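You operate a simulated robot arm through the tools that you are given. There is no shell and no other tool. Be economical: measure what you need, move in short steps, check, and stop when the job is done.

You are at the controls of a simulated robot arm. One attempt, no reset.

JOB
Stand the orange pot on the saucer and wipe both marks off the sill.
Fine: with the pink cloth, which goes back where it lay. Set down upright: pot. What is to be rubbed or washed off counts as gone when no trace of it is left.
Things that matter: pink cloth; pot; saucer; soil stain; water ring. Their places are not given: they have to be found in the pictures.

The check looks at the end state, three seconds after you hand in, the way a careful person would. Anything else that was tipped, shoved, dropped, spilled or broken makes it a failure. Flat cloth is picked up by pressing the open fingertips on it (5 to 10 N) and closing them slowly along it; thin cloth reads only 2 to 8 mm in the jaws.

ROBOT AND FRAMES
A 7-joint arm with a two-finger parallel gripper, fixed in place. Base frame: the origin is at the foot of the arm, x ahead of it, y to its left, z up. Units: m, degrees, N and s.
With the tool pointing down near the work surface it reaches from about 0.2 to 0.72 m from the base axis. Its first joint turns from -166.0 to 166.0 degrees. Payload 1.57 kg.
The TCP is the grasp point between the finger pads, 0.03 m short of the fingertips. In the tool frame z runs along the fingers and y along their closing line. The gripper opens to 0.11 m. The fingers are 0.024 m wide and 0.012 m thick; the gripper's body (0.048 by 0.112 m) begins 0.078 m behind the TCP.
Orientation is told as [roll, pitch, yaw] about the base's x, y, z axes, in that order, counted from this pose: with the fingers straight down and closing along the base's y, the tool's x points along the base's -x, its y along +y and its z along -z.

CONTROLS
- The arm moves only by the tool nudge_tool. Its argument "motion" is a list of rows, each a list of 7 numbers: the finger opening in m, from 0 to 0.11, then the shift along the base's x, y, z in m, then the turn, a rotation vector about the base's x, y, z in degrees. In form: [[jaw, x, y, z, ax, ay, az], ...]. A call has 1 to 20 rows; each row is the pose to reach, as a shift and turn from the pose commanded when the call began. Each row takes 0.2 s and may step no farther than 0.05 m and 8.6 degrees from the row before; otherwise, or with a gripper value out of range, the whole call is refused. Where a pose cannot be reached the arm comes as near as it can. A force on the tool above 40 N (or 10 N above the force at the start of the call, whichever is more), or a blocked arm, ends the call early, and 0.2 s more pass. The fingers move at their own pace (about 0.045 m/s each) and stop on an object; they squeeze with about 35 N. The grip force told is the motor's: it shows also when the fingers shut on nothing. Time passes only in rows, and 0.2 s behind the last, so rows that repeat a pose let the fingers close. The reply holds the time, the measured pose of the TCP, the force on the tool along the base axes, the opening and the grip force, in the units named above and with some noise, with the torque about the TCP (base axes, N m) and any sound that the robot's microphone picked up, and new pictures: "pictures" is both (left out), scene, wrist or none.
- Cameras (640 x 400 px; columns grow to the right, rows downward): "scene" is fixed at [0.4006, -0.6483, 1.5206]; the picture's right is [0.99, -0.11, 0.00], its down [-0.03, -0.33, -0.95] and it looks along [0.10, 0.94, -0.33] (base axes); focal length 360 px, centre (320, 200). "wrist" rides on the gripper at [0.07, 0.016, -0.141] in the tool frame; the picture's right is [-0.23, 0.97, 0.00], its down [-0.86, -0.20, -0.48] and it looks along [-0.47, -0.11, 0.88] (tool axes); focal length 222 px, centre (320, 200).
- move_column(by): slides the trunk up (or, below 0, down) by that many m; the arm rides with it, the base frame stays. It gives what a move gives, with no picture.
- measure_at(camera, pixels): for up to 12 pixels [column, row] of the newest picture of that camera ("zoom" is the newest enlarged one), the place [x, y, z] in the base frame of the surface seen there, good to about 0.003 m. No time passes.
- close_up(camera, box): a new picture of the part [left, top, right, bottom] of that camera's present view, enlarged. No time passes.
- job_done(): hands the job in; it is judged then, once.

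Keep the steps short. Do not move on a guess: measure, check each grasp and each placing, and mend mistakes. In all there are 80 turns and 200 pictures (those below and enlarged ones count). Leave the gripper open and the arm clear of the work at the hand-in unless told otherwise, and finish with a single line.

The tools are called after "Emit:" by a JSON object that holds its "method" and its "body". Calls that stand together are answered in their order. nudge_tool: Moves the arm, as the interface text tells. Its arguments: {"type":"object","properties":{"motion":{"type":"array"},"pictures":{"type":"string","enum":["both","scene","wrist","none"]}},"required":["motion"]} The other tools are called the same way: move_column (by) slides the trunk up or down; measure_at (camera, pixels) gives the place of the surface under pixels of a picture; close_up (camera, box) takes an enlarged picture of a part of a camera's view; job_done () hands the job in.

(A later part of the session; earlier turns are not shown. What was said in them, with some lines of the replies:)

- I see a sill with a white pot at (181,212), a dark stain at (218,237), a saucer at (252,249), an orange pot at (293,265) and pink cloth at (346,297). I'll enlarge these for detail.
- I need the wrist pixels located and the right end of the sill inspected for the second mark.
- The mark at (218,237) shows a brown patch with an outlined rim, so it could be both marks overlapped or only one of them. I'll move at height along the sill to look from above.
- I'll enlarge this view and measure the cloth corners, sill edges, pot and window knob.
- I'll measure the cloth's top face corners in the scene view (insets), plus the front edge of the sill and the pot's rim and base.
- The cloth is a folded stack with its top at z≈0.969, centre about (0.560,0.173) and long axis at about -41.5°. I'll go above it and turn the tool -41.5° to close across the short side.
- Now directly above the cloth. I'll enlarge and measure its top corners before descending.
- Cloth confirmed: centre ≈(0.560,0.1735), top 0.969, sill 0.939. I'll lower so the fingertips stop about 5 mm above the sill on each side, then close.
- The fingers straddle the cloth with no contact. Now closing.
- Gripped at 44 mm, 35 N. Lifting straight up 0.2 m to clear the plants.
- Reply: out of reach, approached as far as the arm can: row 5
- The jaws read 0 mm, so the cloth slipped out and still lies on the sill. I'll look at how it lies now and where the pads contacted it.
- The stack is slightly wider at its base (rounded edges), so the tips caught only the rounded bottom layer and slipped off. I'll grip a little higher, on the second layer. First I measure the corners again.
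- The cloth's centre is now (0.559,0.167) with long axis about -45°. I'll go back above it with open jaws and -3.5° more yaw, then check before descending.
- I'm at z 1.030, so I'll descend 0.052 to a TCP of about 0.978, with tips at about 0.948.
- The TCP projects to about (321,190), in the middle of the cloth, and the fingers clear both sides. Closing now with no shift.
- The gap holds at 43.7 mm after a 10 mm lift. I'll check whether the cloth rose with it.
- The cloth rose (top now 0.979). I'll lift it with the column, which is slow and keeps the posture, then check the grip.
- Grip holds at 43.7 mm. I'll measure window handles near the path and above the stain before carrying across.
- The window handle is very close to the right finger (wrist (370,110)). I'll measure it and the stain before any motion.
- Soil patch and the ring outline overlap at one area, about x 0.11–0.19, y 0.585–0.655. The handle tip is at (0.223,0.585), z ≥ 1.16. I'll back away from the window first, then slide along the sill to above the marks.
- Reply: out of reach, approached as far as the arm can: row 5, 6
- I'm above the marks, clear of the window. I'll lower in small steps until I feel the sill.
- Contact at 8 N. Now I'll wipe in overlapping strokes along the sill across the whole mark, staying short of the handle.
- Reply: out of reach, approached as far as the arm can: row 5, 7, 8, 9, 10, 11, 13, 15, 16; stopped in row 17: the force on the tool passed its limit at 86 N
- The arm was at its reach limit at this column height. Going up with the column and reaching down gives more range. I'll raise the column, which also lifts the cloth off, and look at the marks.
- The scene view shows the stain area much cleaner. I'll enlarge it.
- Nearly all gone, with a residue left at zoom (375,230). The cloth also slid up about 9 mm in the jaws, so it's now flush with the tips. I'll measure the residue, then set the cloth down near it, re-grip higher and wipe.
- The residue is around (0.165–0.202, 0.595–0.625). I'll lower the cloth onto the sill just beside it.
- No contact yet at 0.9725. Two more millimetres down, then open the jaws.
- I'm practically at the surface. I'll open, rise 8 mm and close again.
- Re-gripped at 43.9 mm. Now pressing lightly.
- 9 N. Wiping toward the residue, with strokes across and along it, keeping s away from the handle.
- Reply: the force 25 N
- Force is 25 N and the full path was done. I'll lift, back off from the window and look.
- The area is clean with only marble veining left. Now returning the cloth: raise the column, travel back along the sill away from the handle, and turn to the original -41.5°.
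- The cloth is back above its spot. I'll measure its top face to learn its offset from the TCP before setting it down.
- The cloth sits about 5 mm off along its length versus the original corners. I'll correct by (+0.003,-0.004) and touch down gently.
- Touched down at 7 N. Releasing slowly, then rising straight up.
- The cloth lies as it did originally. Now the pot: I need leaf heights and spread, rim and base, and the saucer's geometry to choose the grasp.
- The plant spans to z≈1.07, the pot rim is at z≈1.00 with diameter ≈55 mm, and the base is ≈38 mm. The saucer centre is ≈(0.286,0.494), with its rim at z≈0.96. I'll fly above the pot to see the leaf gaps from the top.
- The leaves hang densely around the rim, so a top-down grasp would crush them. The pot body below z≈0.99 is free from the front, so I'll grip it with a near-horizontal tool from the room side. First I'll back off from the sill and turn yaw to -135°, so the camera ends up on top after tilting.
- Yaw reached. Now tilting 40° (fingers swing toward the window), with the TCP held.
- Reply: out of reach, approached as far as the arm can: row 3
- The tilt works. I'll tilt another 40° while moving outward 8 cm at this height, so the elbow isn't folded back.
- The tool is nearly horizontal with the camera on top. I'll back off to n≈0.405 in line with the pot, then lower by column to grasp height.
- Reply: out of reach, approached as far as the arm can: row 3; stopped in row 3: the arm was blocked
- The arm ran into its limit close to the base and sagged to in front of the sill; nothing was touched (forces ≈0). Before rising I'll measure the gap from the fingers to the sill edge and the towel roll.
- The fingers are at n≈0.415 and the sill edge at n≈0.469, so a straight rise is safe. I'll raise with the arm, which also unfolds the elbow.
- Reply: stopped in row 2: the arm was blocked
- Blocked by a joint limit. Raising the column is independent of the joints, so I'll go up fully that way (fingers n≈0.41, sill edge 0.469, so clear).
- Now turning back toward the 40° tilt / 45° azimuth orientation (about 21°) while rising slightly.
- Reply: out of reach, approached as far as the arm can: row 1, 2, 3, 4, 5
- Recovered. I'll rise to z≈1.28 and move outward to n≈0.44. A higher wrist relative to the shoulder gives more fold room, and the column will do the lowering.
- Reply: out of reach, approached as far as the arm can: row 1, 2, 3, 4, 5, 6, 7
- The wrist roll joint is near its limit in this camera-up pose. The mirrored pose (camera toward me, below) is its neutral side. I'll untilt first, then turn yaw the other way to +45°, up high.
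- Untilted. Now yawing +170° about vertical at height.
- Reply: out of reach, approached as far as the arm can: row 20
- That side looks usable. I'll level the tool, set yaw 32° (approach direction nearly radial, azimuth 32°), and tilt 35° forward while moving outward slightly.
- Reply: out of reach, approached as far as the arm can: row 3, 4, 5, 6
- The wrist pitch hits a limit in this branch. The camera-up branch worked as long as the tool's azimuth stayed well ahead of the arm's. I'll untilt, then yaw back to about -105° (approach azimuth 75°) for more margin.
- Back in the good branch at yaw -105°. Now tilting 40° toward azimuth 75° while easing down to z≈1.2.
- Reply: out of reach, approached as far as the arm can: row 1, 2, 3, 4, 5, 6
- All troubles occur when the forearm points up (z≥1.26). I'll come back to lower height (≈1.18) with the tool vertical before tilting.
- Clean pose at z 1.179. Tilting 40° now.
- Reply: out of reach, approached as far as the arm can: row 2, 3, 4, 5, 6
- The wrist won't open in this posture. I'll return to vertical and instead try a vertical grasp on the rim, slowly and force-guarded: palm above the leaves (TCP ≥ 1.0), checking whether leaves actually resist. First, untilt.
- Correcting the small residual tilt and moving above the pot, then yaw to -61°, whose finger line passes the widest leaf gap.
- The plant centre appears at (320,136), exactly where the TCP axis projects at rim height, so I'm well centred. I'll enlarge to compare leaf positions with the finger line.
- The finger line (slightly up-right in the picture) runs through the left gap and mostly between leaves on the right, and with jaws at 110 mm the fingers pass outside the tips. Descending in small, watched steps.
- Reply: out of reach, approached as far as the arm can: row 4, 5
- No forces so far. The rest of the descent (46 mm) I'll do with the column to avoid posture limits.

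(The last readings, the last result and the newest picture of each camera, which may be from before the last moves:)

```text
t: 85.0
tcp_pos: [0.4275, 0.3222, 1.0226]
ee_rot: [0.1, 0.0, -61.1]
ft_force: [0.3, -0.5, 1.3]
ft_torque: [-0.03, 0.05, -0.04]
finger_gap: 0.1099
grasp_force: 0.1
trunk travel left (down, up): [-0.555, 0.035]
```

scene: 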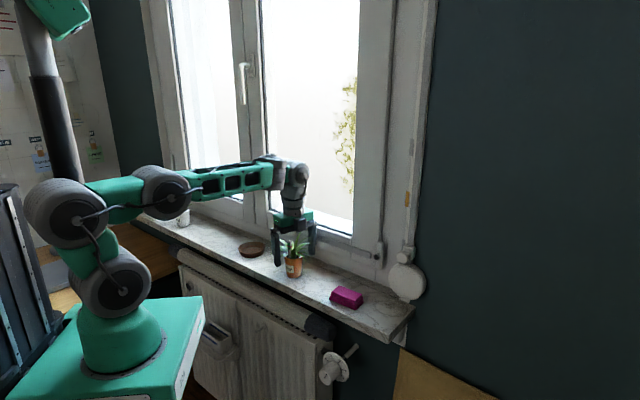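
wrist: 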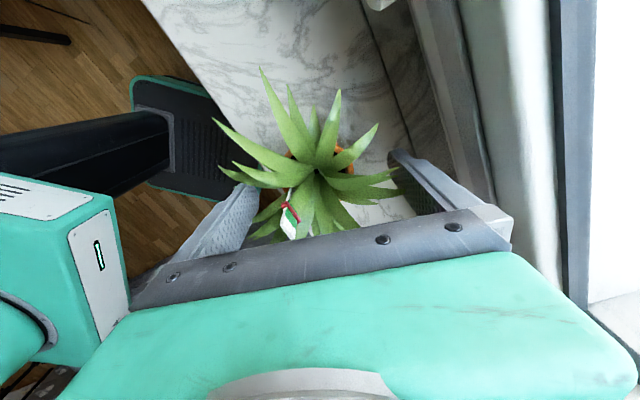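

Still no contact. 18 mm further by column (palm stays about 5 mm above the top leaf), then a look from the scene camera.

Emit:
{"method": "move_column", "body": {"by": -0.018}}

Emit:
{"method": "nudge_tool", "body": {"motion": [[0.09, 0, 0, 0, 0, 0, 0], [0.08, 0, 0, 0, 0, 0, 0]]}}

Emit:
{"method": "close_up", "body": {"camera": "scene", "box": [260, 200, 330, 285]}}

```text
t: 85.7
tcp_pos: [0.4285, 0.322, 1.0043]
ee_rot: [0.1, 0.0, -61.1]
ft_force: [0.0, -0.6, 0.3]
ft_torque: [0.01, 0.0, -0.03]
finger_gap: 0.1101
grasp_force: 0.1
trunk travel left (down, up): [-0.537, 0.053]
```

```text
t: 86.3
tcp_pos: [0.4279, 0.3217, 1.0028]
ee_rot: [0.0, -0.1, -61.1]
ft_force: [-0.2, -0.7, 0.8]
ft_torque: [-0.01, 0.0, -0.01]
finger_gap: 0.0802
grasp_force: 0.0
trunk travel left (down, up): [-0.537, 0.053]
```

scene: 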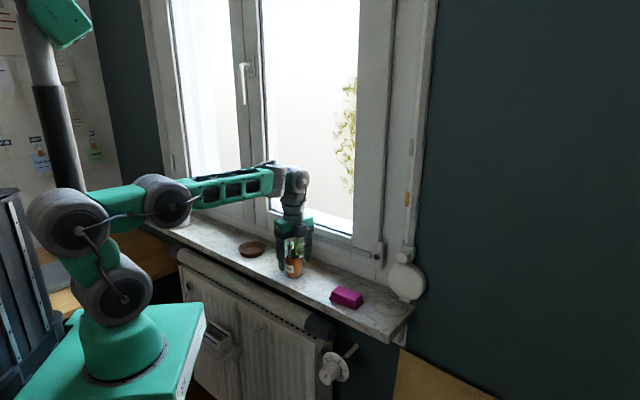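
wrist: 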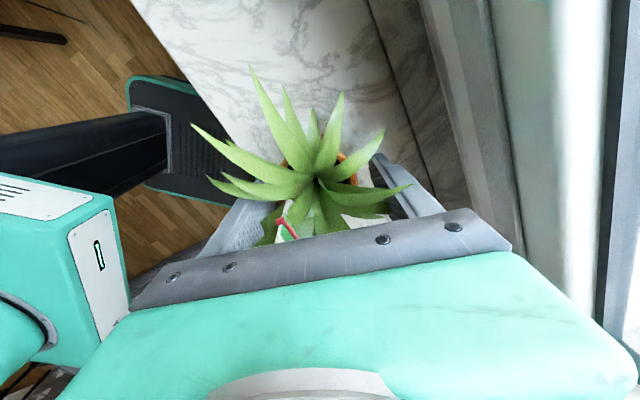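

```text
4.71 times, centred on (295, 242) of scene
```

zoom: 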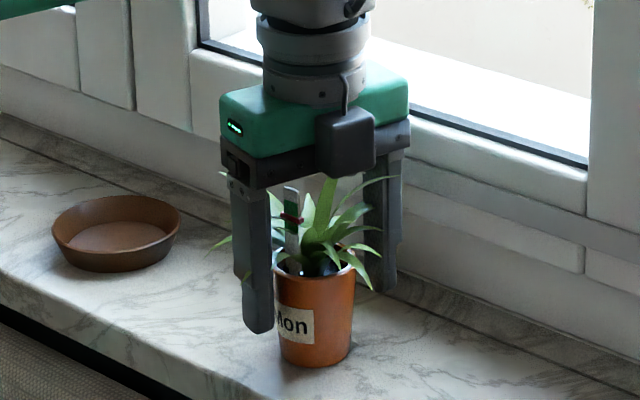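

No resistance from the leaves, the pot is undisturbed and the fingers are on either side at label height. The estimated centre matches along the closing line. Closing slowly.

Emit:
{"method": "nudge_tool", "body": {"motion": [[0.07, -0.001, 0.002, 0, 0, 0, 0], [0.063, -0.001, 0.002, 0, 0, 0, 0], [0.058, -0.001, 0.002, 0, 0, 0, 0], [0.055, -0.001, 0.002, 0, 0, 0, 0], [0.05, -0.001, 0.002, 0, 0, 0, 0], [0.04, -0.001, 0.002, 0, 0, 0, 0], [0.03, -0.001, 0.002, 0, 0, 0, 0], [0.02, -0.001, 0.002, 0, 0, 0, 0]]}}

Emit:
{"method": "close_up", "body": {"camera": "scene", "box": [260, 200, 330, 285]}}

```text
t: 88.1
tcp_pos: [0.426, 0.3219, 1.0037]
ee_rot: [0.1, 0.0, -61.1]
ft_force: [-1.3, -0.6, -0.5]
ft_torque: [0.01, -0.01, -0.02]
finger_gap: 0.0548
grasp_force: 35.0
trunk travel left (down, up): [-0.537, 0.053]
```

scene: 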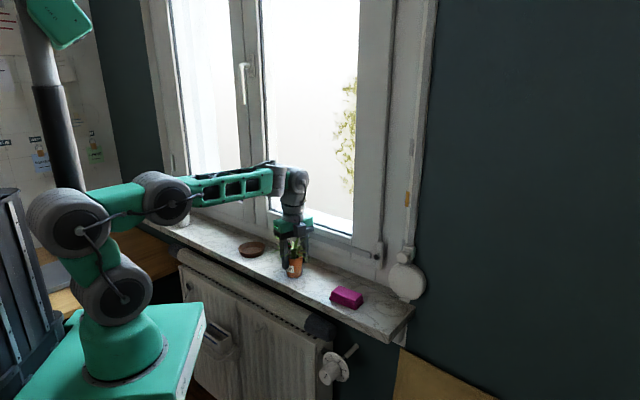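
wrist: 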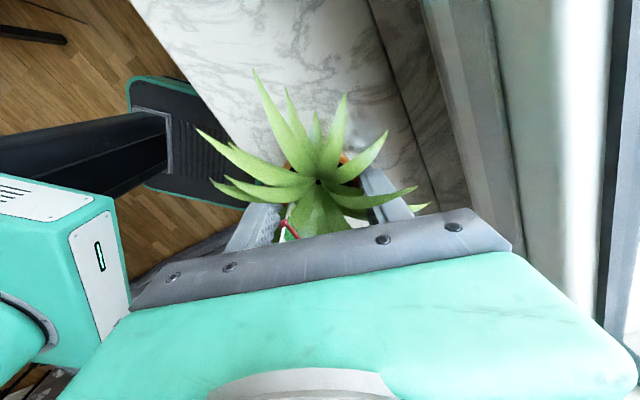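

```text
4.71 times, centred on (295, 242) of scene
```

zoom: 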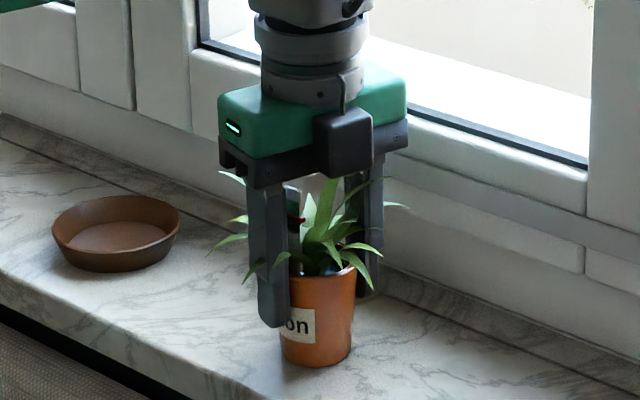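

Gripped at 54.8 mm (the rim) with 35 N, pot upright. Lifting 50 mm by column.

Emit:
{"method": "move_column", "body": {"by": 0.05}}

Emit:
{"method": "nudge_tool", "body": {"motion": [[0.02, 0, 0, 0, 0, 0, 0]]}}

Emit:
{"method": "close_up", "body": {"camera": "scene", "box": [260, 190, 340, 290]}}

```text
t: 89.0
tcp_pos: [0.4271, 0.3245, 1.053]
ee_rot: [0.1, 0.0, -61.0]
ft_force: [0.2, -0.2, -2.8]
ft_torque: [0.0, 0.0, 0.0]
finger_gap: 0.0549
grasp_force: 35.0
trunk travel left (down, up): [-0.587, 0.003]
```

```text
t: 89.4
tcp_pos: [0.4268, 0.3237, 1.0536]
ee_rot: [0.1, 0.0, -61.1]
ft_force: [0.6, 0.8, -3.3]
ft_torque: [0.0, 0.02, 0.0]
finger_gap: 0.0548
grasp_force: 35.0
trunk travel left (down, up): [-0.587, 0.003]
```

scene: 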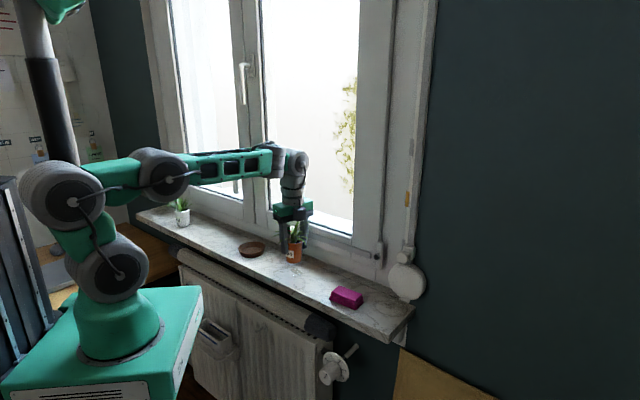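
wrist: 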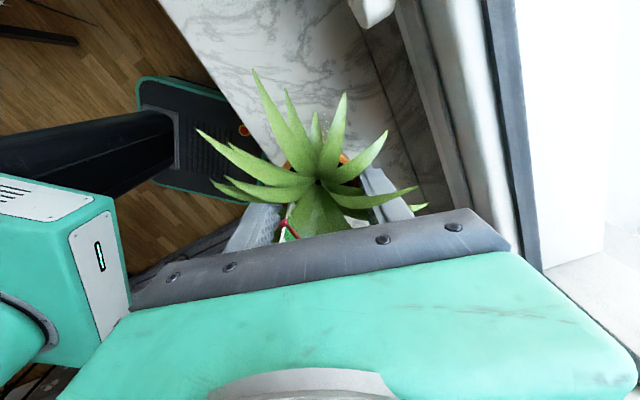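

```text
4.00 times, centred on (300, 240) of scene
```

zoom: 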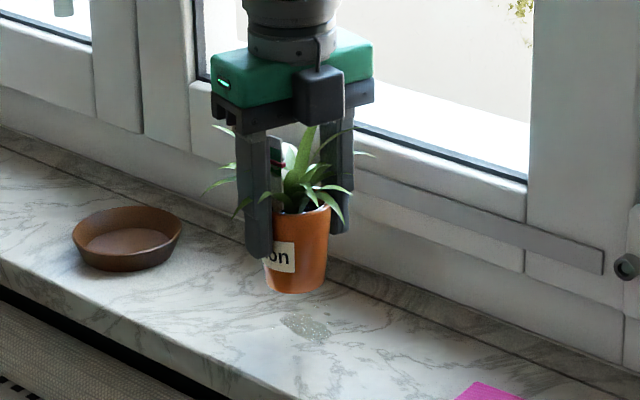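

The pot lifts cleanly (about 0.3 kg). And there is the separate water ring, hidden under the pot at zoom (305,328). It'll need the cloth again afterwards. Measuring the ring and saucer now.

Emit:
{"method": "measure_at", "body": {"camera": "zoom", "pixels": [[305, 328], [282, 322], [332, 335], [305, 316], [310, 342], [76, 238], [180, 233], [125, 209], [128, 258], [122, 240], [90, 250], [165, 250]]}}

Emit:
{"method": "close_up", "body": {"camera": "scene", "box": [272, 262, 312, 292]}}

```text
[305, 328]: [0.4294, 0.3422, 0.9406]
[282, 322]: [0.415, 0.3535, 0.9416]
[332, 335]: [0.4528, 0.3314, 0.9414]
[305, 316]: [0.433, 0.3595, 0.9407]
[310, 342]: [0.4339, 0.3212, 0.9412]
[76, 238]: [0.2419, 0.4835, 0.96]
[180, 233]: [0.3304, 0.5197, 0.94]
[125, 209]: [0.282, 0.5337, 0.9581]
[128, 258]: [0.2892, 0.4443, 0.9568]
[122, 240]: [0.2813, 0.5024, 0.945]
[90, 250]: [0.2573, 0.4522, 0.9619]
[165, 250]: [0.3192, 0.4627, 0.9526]
```

```text
13.33 times, centred on (292, 277) of scene
```

zoom: 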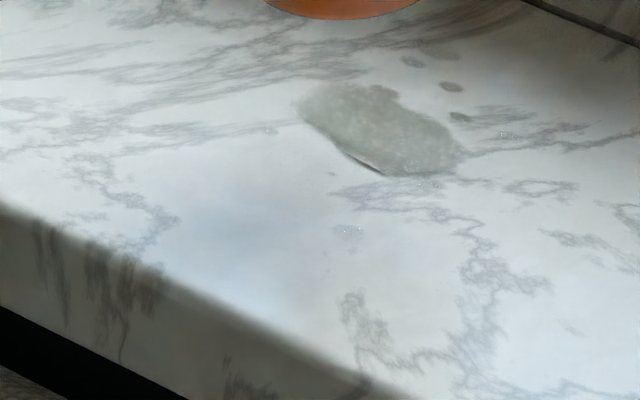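

The saucer centre is (0.285,0.490), rim z 0.96, floor ≈0.945. I'll carry the pot there with its base at z≈0.99, swinging slightly away from the window knob.

Emit:
{"method": "nudge_tool", "body": {"motion": [[0.02, -0.027, 0.017, 0.01, 0, 0, 0], [0.02, -0.054, 0.034, 0.01, 0, 0, 0], [0.02, -0.08, 0.051, 0.01, 0, 0, 0], [0.02, -0.101, 0.089, 0.01, 0, 0, 0], [0.02, -0.122, 0.128, 0.01, 0, 0, 0], [0.02, -0.142, 0.166, 0.01, 0, 0, 0], [0.02, -0.142, 0.166, 0.01, 0, 0, 0]]}}

Emit:
{"method": "close_up", "body": {"camera": "scene", "box": [215, 180, 295, 280]}}

```text
t: 91.0
tcp_pos: [0.2817, 0.4917, 1.0678]
ee_rot: [0.1, 0.0, -61.1]
ft_force: [-0.2, 0.5, -3.2]
ft_torque: [-0.01, -0.01, -0.03]
finger_gap: 0.0547
grasp_force: 35.0
trunk travel left (down, up): [-0.587, 0.003]
```

scene: 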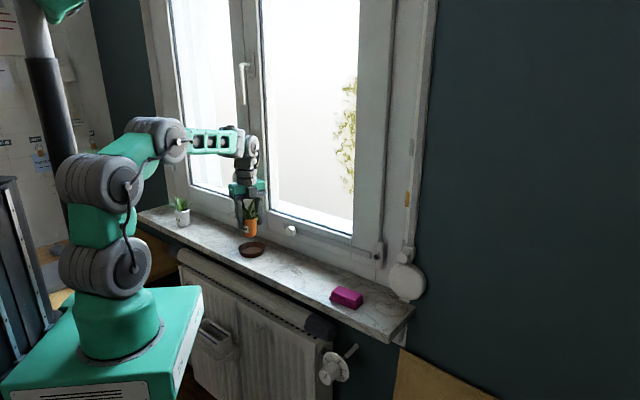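
wrist: 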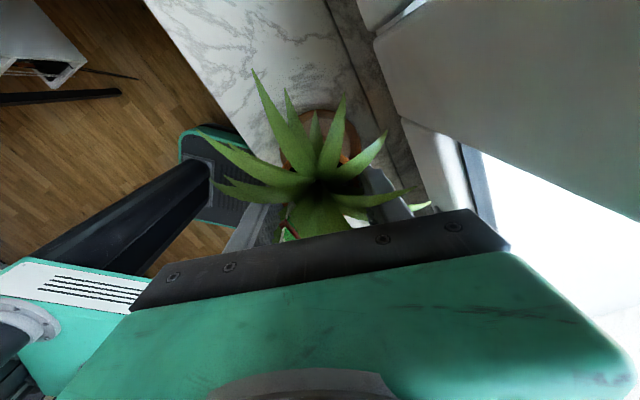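

```text
4.00 times, centred on (255, 230) of scene
```

zoom: 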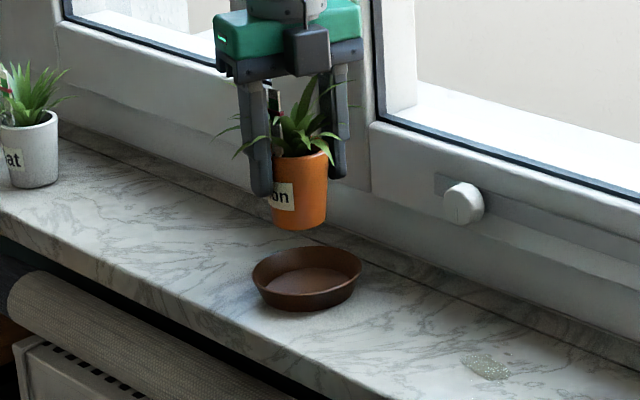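

Directly above the saucer and upright. Correcting 3 mm and lowering 50 mm by column, then in small force-watched steps.

Emit:
{"method": "nudge_tool", "body": {"motion": [[0.02, 0.003, -0.002, 0, 0, 0, 0], [0.02, 0.003, -0.002, 0, 0, 0, 0]], "pictures": "none"}}

Emit:
{"method": "move_column", "body": {"by": -0.05}}

Emit:
{"method": "nudge_tool", "body": {"motion": [[0.02, 0, 0, -0.002, 0, 0, 0], [0.02, 0, 0, -0.004, 0, 0, 0], [0.02, 0, 0, -0.005, 0, 0, 0], [0.02, 0, 0, -0.005, 0, 0, 0]]}}

Emit:
{"method": "close_up", "body": {"camera": "scene", "box": [215, 180, 295, 280]}}

```text
t: 91.6
tcp_pos: [0.2857, 0.4882, 1.0662]
ee_rot: [0.1, 0.0, -61.1]
ft_force: [0.2, -0.5, -3.1]
ft_torque: [0.03, 0.02, 0.01]
finger_gap: 0.0548
grasp_force: 34.9
trunk travel left (down, up): [-0.587, 0.003]
```

```text
t: 92.5
tcp_pos: [0.2877, 0.4884, 1.0166]
ee_rot: [0.1, 0.0, -61.2]
ft_force: [0.8, -0.5, -1.6]
ft_torque: [-0.04, -0.04, 0.01]
finger_gap: 0.0546
grasp_force: 35.3
trunk travel left (down, up): [-0.537, 0.053]
```

```text
t: 93.5
tcp_pos: [0.2866, 0.4874, 1.0106]
ee_rot: [0.1, 0.1, -61.0]
ft_force: [-0.2, -0.1, -3.1]
ft_torque: [0.01, -0.03, 0.0]
finger_gap: 0.0548
grasp_force: 35.1
trunk travel left (down, up): [-0.537, 0.053]
```

scene: 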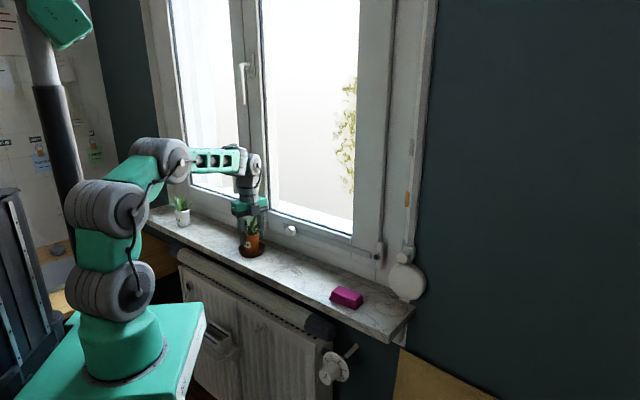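
wrist: 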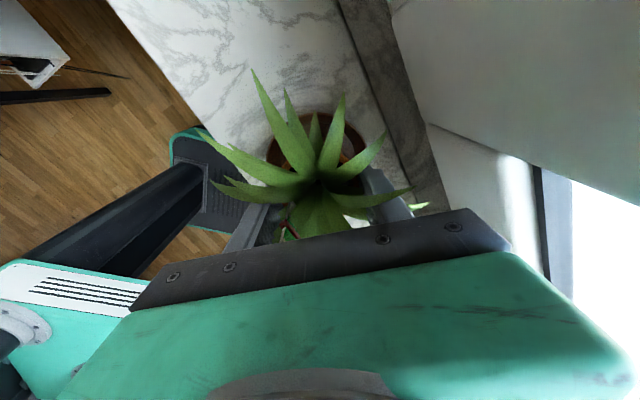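

```text
4.00 times, centred on (255, 230) of scene
```

zoom: 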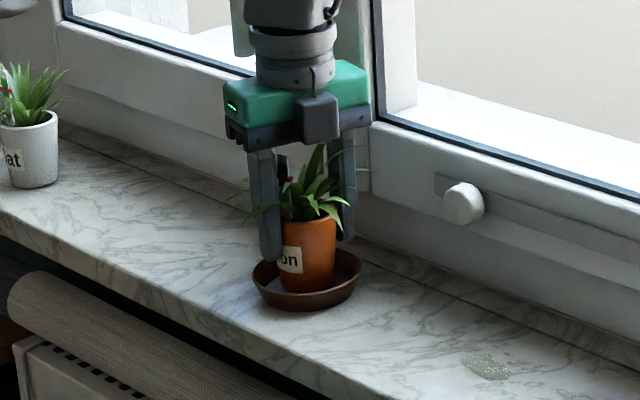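

The pot is within the saucer walls and still hanging (-3.1 N). A few more 1 mm steps.

Emit:
{"method": "nudge_tool", "body": {"motion": [[0.02, 0, 0, -0.001, 0, 0, 0], [0.02, 0, 0, -0.002, 0, 0, 0], [0.02, 0, 0, -0.003, 0, 0, 0], [0.02, 0, 0, -0.003, 0, 0, 0]], "pictures": "none"}}

```text
t: 94.5
tcp_pos: [0.288, 0.4893, 1.0075]
ee_rot: [0.2, 0.0, -61.2]
ft_force: [0.2, -0.9, -1.4]
ft_torque: [-0.01, -0.04, 0.0]
finger_gap: 0.0547
grasp_force: 35.3
trunk travel left (down, up): [-0.537, 0.053]
```

The load dropped to -1.4 N, so contact is starting. One or two more millimetres.

Emit:
{"method": "nudge_tool", "body": {"motion": [[0.02, 0, 0, -0.0007, 0, 0, 0], [0.02, 0, 0, -0.0014, 0, 0, 0], [0.02, 0, 0, -0.0014, 0, 0, 0]], "pictures": "none"}}

```text
t: 95.3
tcp_pos: [0.2867, 0.4893, 1.007]
ee_rot: [0.3, 0.0, -61.1]
ft_force: [1.5, 1.0, 1.8]
ft_torque: [0.11, -0.1, -0.01]
finger_gap: 0.0547
grasp_force: 34.9
trunk travel left (down, up): [-0.537, 0.053]
```

Fully supported (+1.8 N). Opening gently and checking the pot before rising.

Emit:
{"method": "nudge_tool", "body": {"motion": [[0.058, 0, 0, 0, 0, 0, 0], [0.064, 0, 0, 0, 0, 0, 0], [0.075, 0, 0, 0, 0, 0, 0], [0.085, 0, 0, 0, 0, 0, 0], [0.1, 0, 0, 0, 0, 0, 0], [0.1, 0, 0, 0, 0, 0, 0]], "pictures": "scene"}}

Emit:
{"method": "close_up", "body": {"camera": "scene", "box": [215, 180, 295, 280]}}

```text
t: 96.7
tcp_pos: [0.2865, 0.4899, 1.0062]
ee_rot: [0.1, -0.1, -61.1]
ft_force: [0.1, -0.2, 0.3]
ft_torque: [0.02, 0.0, -0.02]
finger_gap: 0.0999
grasp_force: 0.1
trunk travel left (down, up): [-0.537, 0.053]
```

scene: 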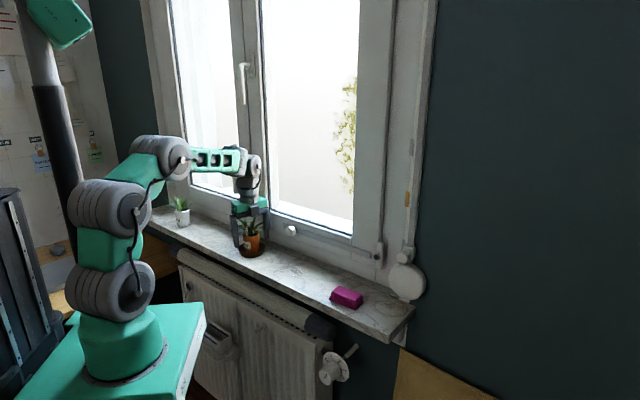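

```text
4.00 times, centred on (255, 230) of scene
```

zoom: 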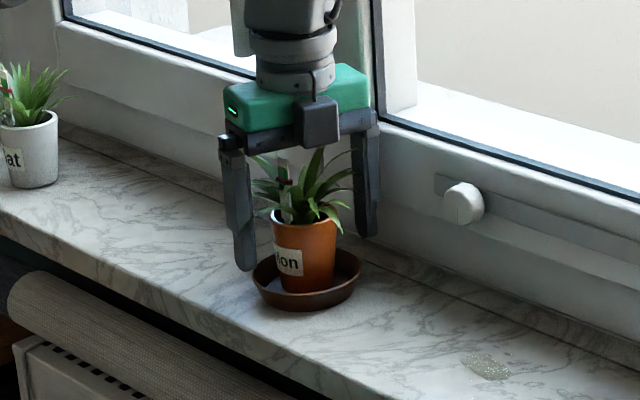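

The pot stands upright in the saucer, released. Rising, then going back to the cloth with yaw -41.5°.

Emit:
{"method": "nudge_tool", "body": {"motion": [[0.1, 0, 0, 0.03, 0, 0, 0], [0.1, 0, 0, 0.07, 0, 0, 0], [0.1, 0, 0, 0.11, 0, 0, 0], [0.1, 0, 0, 0.15, 0, 0, 0], [0.1, 0.02, -0.035, 0.16, 0, 0, 0], [0.1, 0.047, -0.065, 0.16, 0, 0, 2], [0.1, 0.075, -0.095, 0.16, 0, 0, 4], [0.1, 0.104, -0.127, 0.16, 0, 0, 6], [0.1, 0.133, -0.159, 0.16, 0, 0, 8], [0.09, 0.162, -0.191, 0.16, 0, 0, 11], [0.08, 0.191, -0.223, 0.16, 0, 0, 14], [0.07, 0.22, -0.255, 0.16, 0, 0, 17], [0.07, 0.249, -0.287, 0.16, 0, 0, 19.6], [0.07, 0.2775, -0.32, 0.16, 0, 0, 19.6], [0.07, 0.2775, -0.32, 0.16, 0, 0, 19.6]]}}

Emit:
{"method": "close_up", "body": {"camera": "scene", "box": [225, 210, 325, 290]}}

```text
t: 99.9
tcp_pos: [0.5636, 0.1694, 1.1688]
ee_rot: [0.0, 0.0, -41.4]
ft_force: [-0.9, 0.4, 0.6]
ft_torque: [0.01, 0.01, 0.02]
finger_gap: 0.07
grasp_force: 0.1
trunk travel left (down, up): [-0.537, 0.053]
```

scene: 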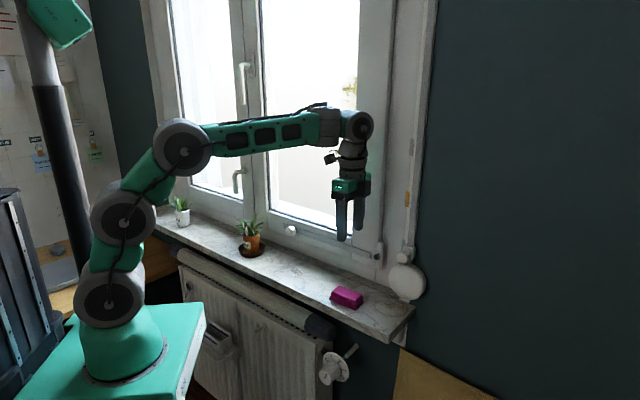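
wrist: 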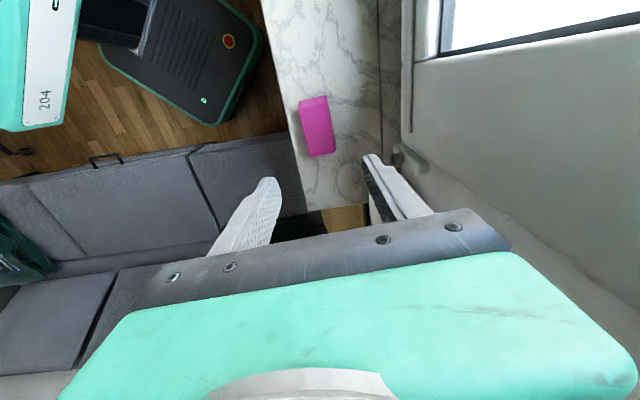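

```text
5.00 times, centred on (275, 250) of scene
```

zoom: 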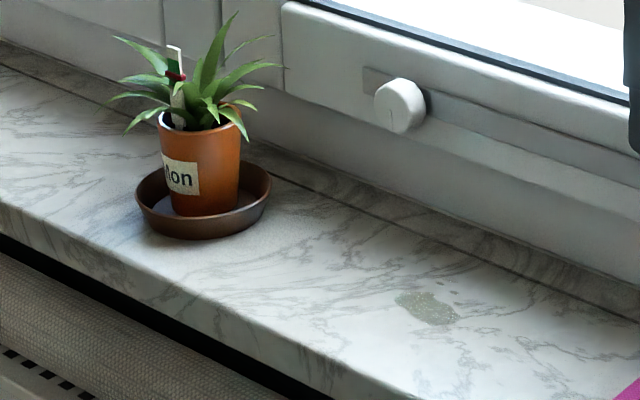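

The pot stands well. I'll measure the second mark and its droplets, and descend onto the cloth at the same grip pose as before.

Emit:
{"method": "measure_at", "body": {"camera": "zoom", "pixels": [[398, 296], [457, 318], [430, 308], [425, 293], [430, 324], [440, 284], [455, 292], [475, 318], [440, 338], [405, 280]]}}

Emit:
{"method": "close_up", "body": {"camera": "scene", "box": [280, 255, 320, 285]}}

Emit:
{"method": "nudge_tool", "body": {"motion": [[0.07, 0.0005, 0, -0.04, 0, 0, 0], [0.07, 0.0005, 0, -0.08, 0, 0, 0], [0.07, 0.0005, 0, -0.12, 0, 0, 0], [0.07, 0.0005, 0, -0.16, 0, 0, 0], [0.07, 0.0005, 0, -0.18, 0, 0, 0], [0.07, 0.0005, 0, -0.19, 0, 0, 0], [0.07, 0.0005, 0, -0.19, 0, 0, 0]], "pictures": "wrist"}}

```text
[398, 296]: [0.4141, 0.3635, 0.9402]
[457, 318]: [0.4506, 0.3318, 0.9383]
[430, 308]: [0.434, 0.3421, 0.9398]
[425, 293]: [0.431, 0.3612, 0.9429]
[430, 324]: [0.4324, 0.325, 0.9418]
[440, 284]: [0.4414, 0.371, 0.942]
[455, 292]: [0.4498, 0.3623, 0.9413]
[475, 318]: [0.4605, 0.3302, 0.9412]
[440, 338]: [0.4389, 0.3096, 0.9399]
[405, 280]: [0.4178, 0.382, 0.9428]
```

```text
13.33 times, centred on (300, 270) of scene
```

zoom: 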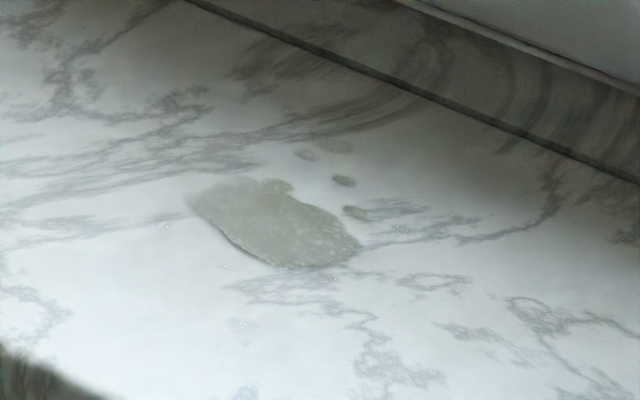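

```text
t: 101.5
tcp_pos: [0.5662, 0.168, 0.9764]
ee_rot: [0.0, 0.0, -41.5]
ft_force: [0.9, -0.3, 0.2]
ft_torque: [0.0, -0.02, 0.03]
finger_gap: 0.07
grasp_force: 0.0
trunk travel left (down, up): [-0.537, 0.053]
```

wrist: 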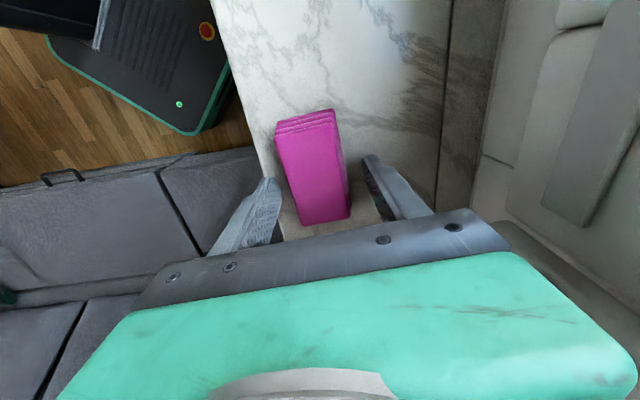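

The cloth is centred between the fingers, 3 mm lower than wanted. Rising 2.5 mm, closing, then lifting 15 mm as a check.

Emit:
{"method": "nudge_tool", "body": {"motion": [[0.07, 0, 0, 0.0025, 0, 0, 0], [0.05, 0, 0, 0.0025, 0, 0, 0], [0.035, 0, 0, 0.0025, 0, 0, 0], [0.015, 0, 0, 0.0025, 0, 0, 0], [0, 0, 0, 0.0025, 0, 0, 0], [0, 0, 0, 0.0025, 0, 0, 0], [0, 0, 0, 0.01, 0, 0, 0], [0, 0, 0, 0.02, 0, 0, 0], [0, 0, 0, 0.02, 0, 0, 0]], "pictures": "wrist"}}

Emit:
{"method": "measure_at", "body": {"camera": "wrist", "pixels": [[310, 150], [318, 180], [322, 210]]}}

```text
t: 103.5
tcp_pos: [0.5647, 0.1687, 0.9961]
ee_rot: [0.1, 0.0, -41.4]
ft_force: [0.3, -0.7, 0.0]
ft_torque: [0.03, 0.0, 0.0]
finger_gap: 0.0438
grasp_force: 35.1
trunk travel left (down, up): [-0.537, 0.053]
```

wrist: 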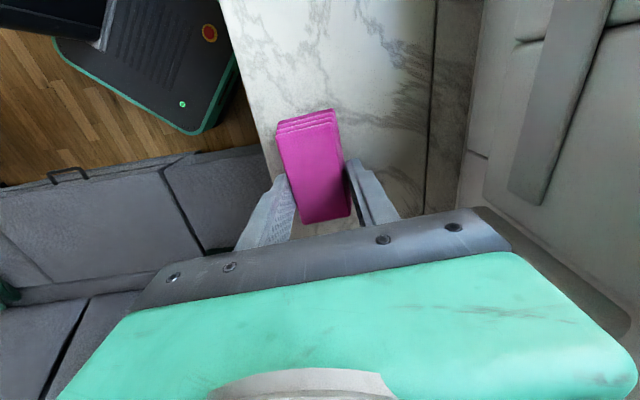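

```text
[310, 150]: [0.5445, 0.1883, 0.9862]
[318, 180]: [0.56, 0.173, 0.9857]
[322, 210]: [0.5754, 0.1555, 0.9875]
```

The cloth is firmly held (top at 0.986, lifted). Moving it low along the sill to above the second mark (TCP ≈(0.426,0.338)).

Emit:
{"method": "nudge_tool", "body": {"motion": [[0, -0.02, 0.024, 0.03, 0, 0, 0], [0, -0.045, 0.055, 0.03, 0, 0, 0], [0, -0.07, 0.086, 0.03, 0, 0, 0], [0, -0.095, 0.117, 0.03, 0, 0, 0], [0, -0.12, 0.148, 0.03, 0, 0, 0], [0, -0.139, 0.169, 0.03, 0, 0, 0], [0, -0.139, 0.169, 0.005, 0, 0, 0], [0, -0.139, 0.169, -0.01, 0, 0, 0], [0, -0.139, 0.169, -0.01, 0, 0, 0]]}}

```text
t: 105.5
tcp_pos: [0.4255, 0.3366, 0.9864]
ee_rot: [0.1, 0.0, -41.5]
ft_force: [0.0, -0.1, -0.9]
ft_torque: [0.01, -0.01, 0.02]
finger_gap: 0.044
grasp_force: 35.3
trunk travel left (down, up): [-0.537, 0.053]
```

scene: 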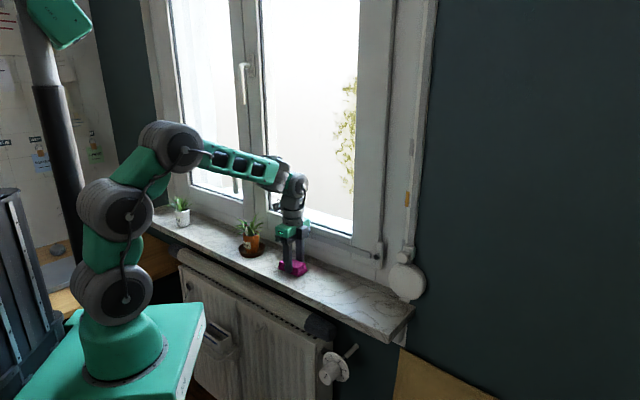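
wrist: 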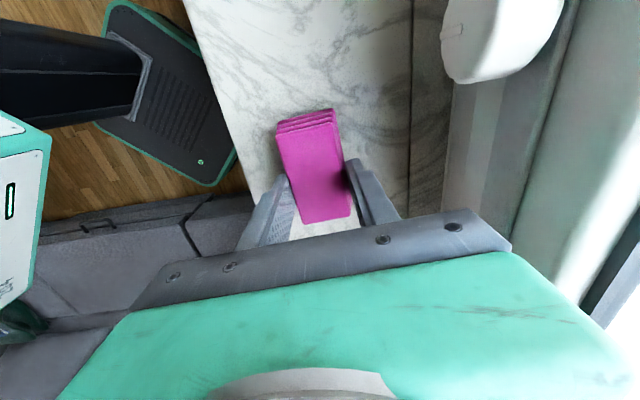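

No limits reported and the knob stays clear on the right. Touching down in 1–2 mm steps.

Emit:
{"method": "nudge_tool", "body": {"motion": [[0, 0, 0, -0.003, 0, 0, 0], [0, 0, 0, -0.005, 0, 0, 0], [0, 0, 0, -0.006, 0, 0, 0], [0, 0, 0, -0.007, 0, 0, 0], [0, 0, 0, -0.007, 0, 0, 0]], "pictures": "none"}}

```text
t: 106.7
tcp_pos: [0.4253, 0.337, 0.9785]
ee_rot: [0.1, 0.0, -41.4]
ft_force: [-0.6, 1.3, -0.2]
ft_torque: [-0.03, -0.01, 0.0]
finger_gap: 0.0436
grasp_force: 34.8
trunk travel left (down, up): [-0.537, 0.053]
```

Emit:
{"method": "nudge_tool", "body": {"motion": [[0, 0, 0, -0.001, 0, 0, 0], [0, 0, 0, -0.002, 0, 0, 0], [0, 0, 0, -0.003, 0, 0, 0], [0, 0, 0, -0.003, 0, 0, 0]], "pictures": "none"}}

```text
t: 107.7
tcp_pos: [0.4247, 0.3366, 0.9774]
ee_rot: [0.4, 0.0, -41.4]
ft_force: [-1.9, -0.6, 18.1]
ft_torque: [-0.21, 0.32, -0.02]
finger_gap: 0.0438
grasp_force: 35.0
trunk travel left (down, up): [-0.537, 0.053]
```

18 N is enough, so I'll ease by 1 mm and wipe in overlapping strokes over the blotch and droplets.

Emit:
{"method": "nudge_tool", "body": {"motion": [[0, 0.014, -0.014, 0.001, 0, 0, 0], [0, 0.025, -0.025, 0.001, 0, 0, 0], [0, 0, 0, 0.001, 0, 0, 0], [0, -0.014, 0.014, 0.001, 0, 0, 0], [0, -0.005, 0.023, 0.001, 0, 0, 0], [0, 0.0127, 0.0057, 0.001, 0, 0, 0], [0, 0.034, -0.0156, 0.001, 0, 0, 0], [0, 0.043, -0.006, 0.001, 0, 0, 0], [0, 0.0255, 0.0113, 0.001, 0, 0, 0], [0, 0.008, 0.029, 0.001, 0, 0, 0], [0, 0.0255, 0.0113, 0.001, 0, 0, 0], [0, 0.016, 0.002, 0.001, 0, 0, 0], [0, -0.014, 0.014, 0.001, 0, 0, 0], [0, -0.025, 0.0035, 0.001, 0, 0, 0], [0, -0.007, -0.014, 0.001, 0, 0, 0], [0, 0.014, -0.035, 0.001, 0, 0, 0], [0, 0.01, -0.01, 0.001, 0, 0, 0], [0, 0, 0, 0.001, 0, 0, 0]], "pictures": "none"}}

```text
t: 111.5
tcp_pos: [0.4273, 0.3375, 0.9787]
ee_rot: [0.2, 0.0, -41.5]
ft_force: [5.4, -4.6, 13.9]
ft_torque: [-0.27, -0.07, 0.0]
finger_gap: 0.0438
grasp_force: 34.2
trunk travel left (down, up): [-0.537, 0.053]
5 turns are left
```

Only 5 turns left. In one call I'll lift, carry the cloth back to hover just above its original place, and look at the wiped area.

Emit:
{"method": "nudge_tool", "body": {"motion": [[0, 0, 0, 0.02, 0, 0, 0], [0, 0.012, -0.015, 0.04, 0, 0, 0], [0, 0.037, -0.046, 0.04, 0, 0, 0], [0, 0.062, -0.077, 0.04, 0, 0, 0], [0, 0.087, -0.108, 0.04, 0, 0, 0], [0, 0.112, -0.139, 0.04, 0, 0, 0], [0, 0.138, -0.169, 0.04, 0, 0, 0], [0, 0.138, -0.169, 0.015, 0, 0, 0], [0, 0.138, -0.169, 0.008, 0, 0, 0], [0, 0.138, -0.169, 0.008, 0, 0, 0]]}}

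Emit:
{"method": "close_up", "body": {"camera": "scene", "box": [276, 255, 324, 285]}}

Emit:
{"method": "close_up", "body": {"camera": "scene", "box": [180, 200, 340, 300]}}

```text
t: 113.7
tcp_pos: [0.5628, 0.1693, 0.9866]
ee_rot: [0.1, 0.0, -41.4]
ft_force: [-0.4, -0.5, -0.3]
ft_torque: [0.02, 0.0, 0.03]
finger_gap: 0.0438
grasp_force: 34.9
trunk travel left (down, up): [-0.537, 0.053]
```

scene: 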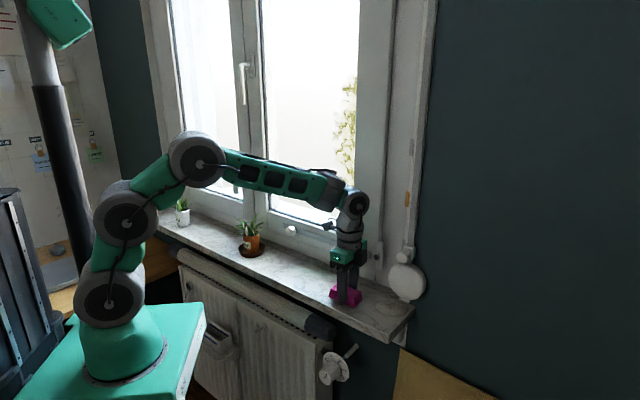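
wrist: 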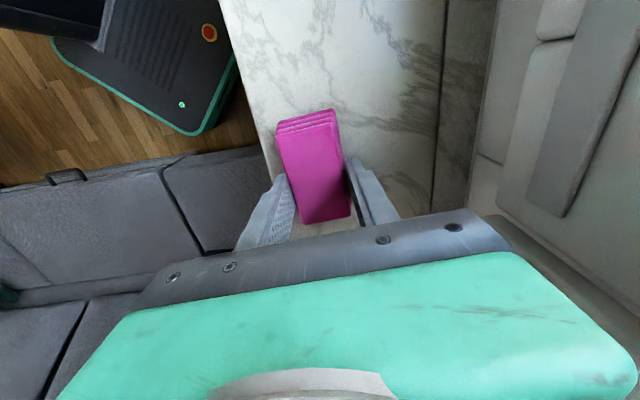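

```text
13.33 times, centred on (300, 270) of scene
```

zoom: 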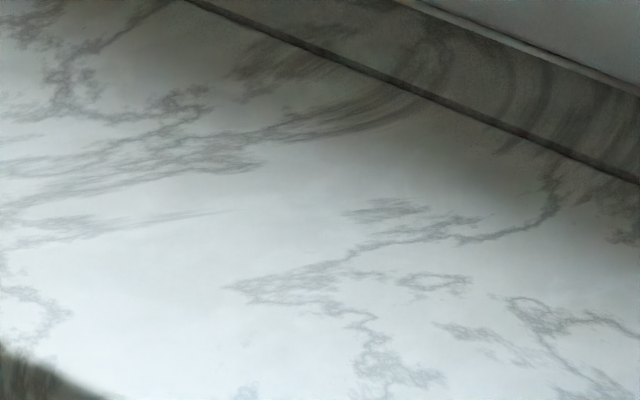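

```text
4.00 times, centred on (260, 250) of scene
4 turns are left
```

zoom: 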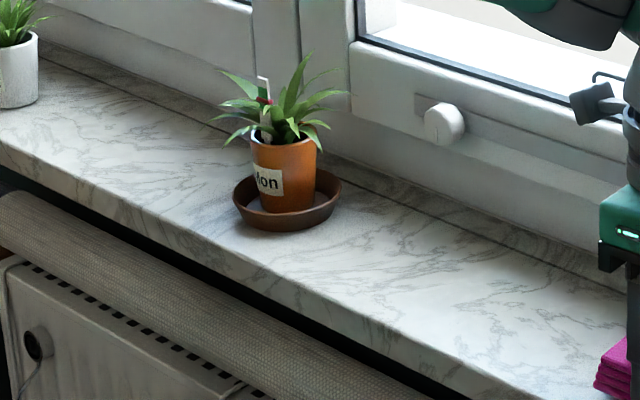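

Both marked areas are clean and the pot is upright in the saucer. Now lowering the cloth the last 8 mm onto its place, releasing and rising clear.

Emit:
{"method": "nudge_tool", "body": {"motion": [[0, 0.0015, -0.001, -0.004, 0, 0, 0], [0, 0.0015, -0.001, -0.007, 0, 0, 0], [0, 0.0015, -0.001, -0.0085, 0, 0, 0], [0, 0.0015, -0.001, -0.0085, 0, 0, 0], [0.05, 0.0015, -0.001, -0.008, 0, 0, 0], [0.06, 0.0015, -0.001, -0.008, 0, 0, 0], [0.07, 0.0015, -0.001, -0.008, 0, 0, 0], [0.07, 0.0015, -0.001, -0.008, 0, 0, 0], [0.075, 0.0015, -0.001, 0.02, 0, 0, 0], [0.075, 0.0015, -0.001, 0.06, 0, 0, 0], [0.1, 0.0015, -0.001, 0.1, 0, 0, 0], [0.1, 0.0015, -0.001, 0.14, 0, 0, 0], [0.1, -0.02, -0.02, 0.17, 0, 0, 0], [0.1, -0.05, -0.05, 0.18, 0, 0, 0], [0.1, -0.08, -0.08, 0.18, 0, 0, 0], [0.1, -0.08, -0.08, 0.18, 0, 0, 0]]}}

Emit:
{"method": "close_up", "body": {"camera": "scene", "box": [314, 275, 378, 315]}}

Emit:
{"method": "close_up", "body": {"camera": "scene", "box": [140, 190, 300, 290]}}

Emit:
{"method": "measure_at", "body": {"camera": "scene", "pixels": [[339.5, 285.8], [361, 294], [354, 299.5], [332.5, 291.5], [346.5, 292.5]]}}

```text
t: 117.1
tcp_pos: [0.483, 0.0881, 1.1661]
ee_rot: [0.0, -0.1, -41.4]
ft_force: [0.1, 0.4, 0.7]
ft_torque: [0.05, 0.0, -0.02]
finger_gap: 0.1
grasp_force: 0.1
trunk travel left (down, up): [-0.537, 0.053]
```

scene: 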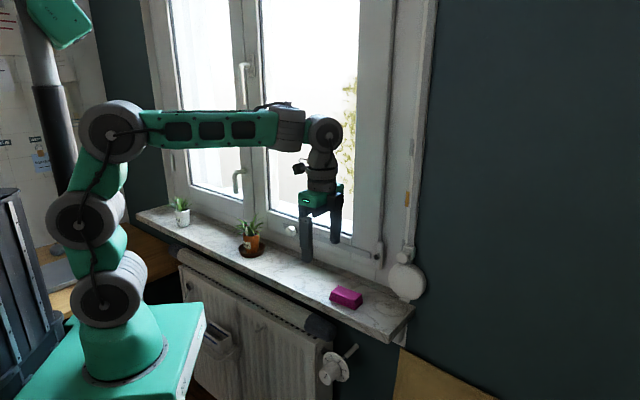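
wrist: 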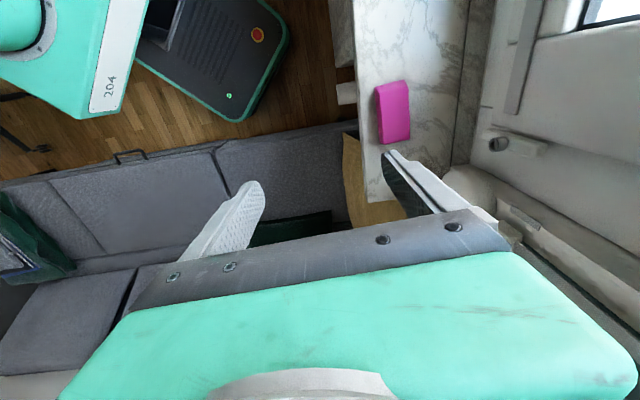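

```text
10.00 times, centred on (346, 295) of scene
```

zoom: 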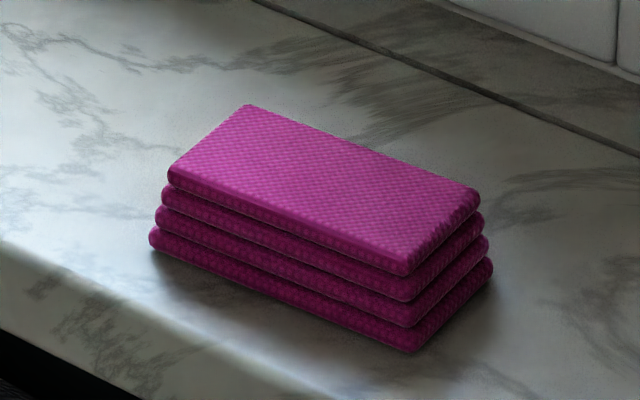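

```text
4.00 times, centred on (220, 240) of scene
```

zoom: 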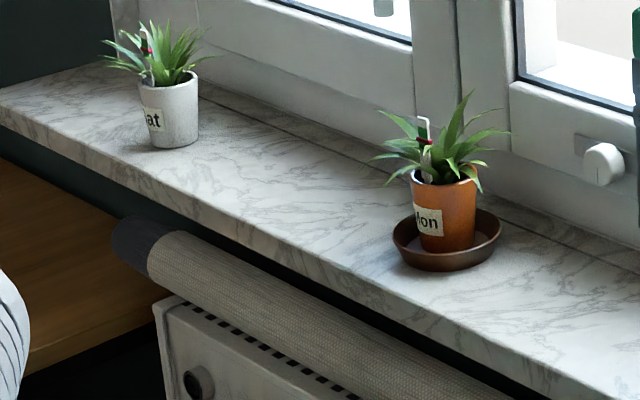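

```text
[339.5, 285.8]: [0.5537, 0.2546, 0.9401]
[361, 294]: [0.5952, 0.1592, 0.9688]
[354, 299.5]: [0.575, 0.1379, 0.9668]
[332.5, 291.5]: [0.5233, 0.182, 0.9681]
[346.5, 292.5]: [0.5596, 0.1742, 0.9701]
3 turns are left
```

The cloth lies within a few millimetres of its original place. The pot is upright in the saucer, no trace of either mark shows on the sill, the white pot looks untouched, and the gripper is open and clear. Handing in.

Emit:
{"method": "job_done", "body": {}}

```text
The job is handed in.
```

The orange pot stands upright on the saucer, both marks are wiped off the sill, and the pink cloth is back where it lay to within a few millimetres.
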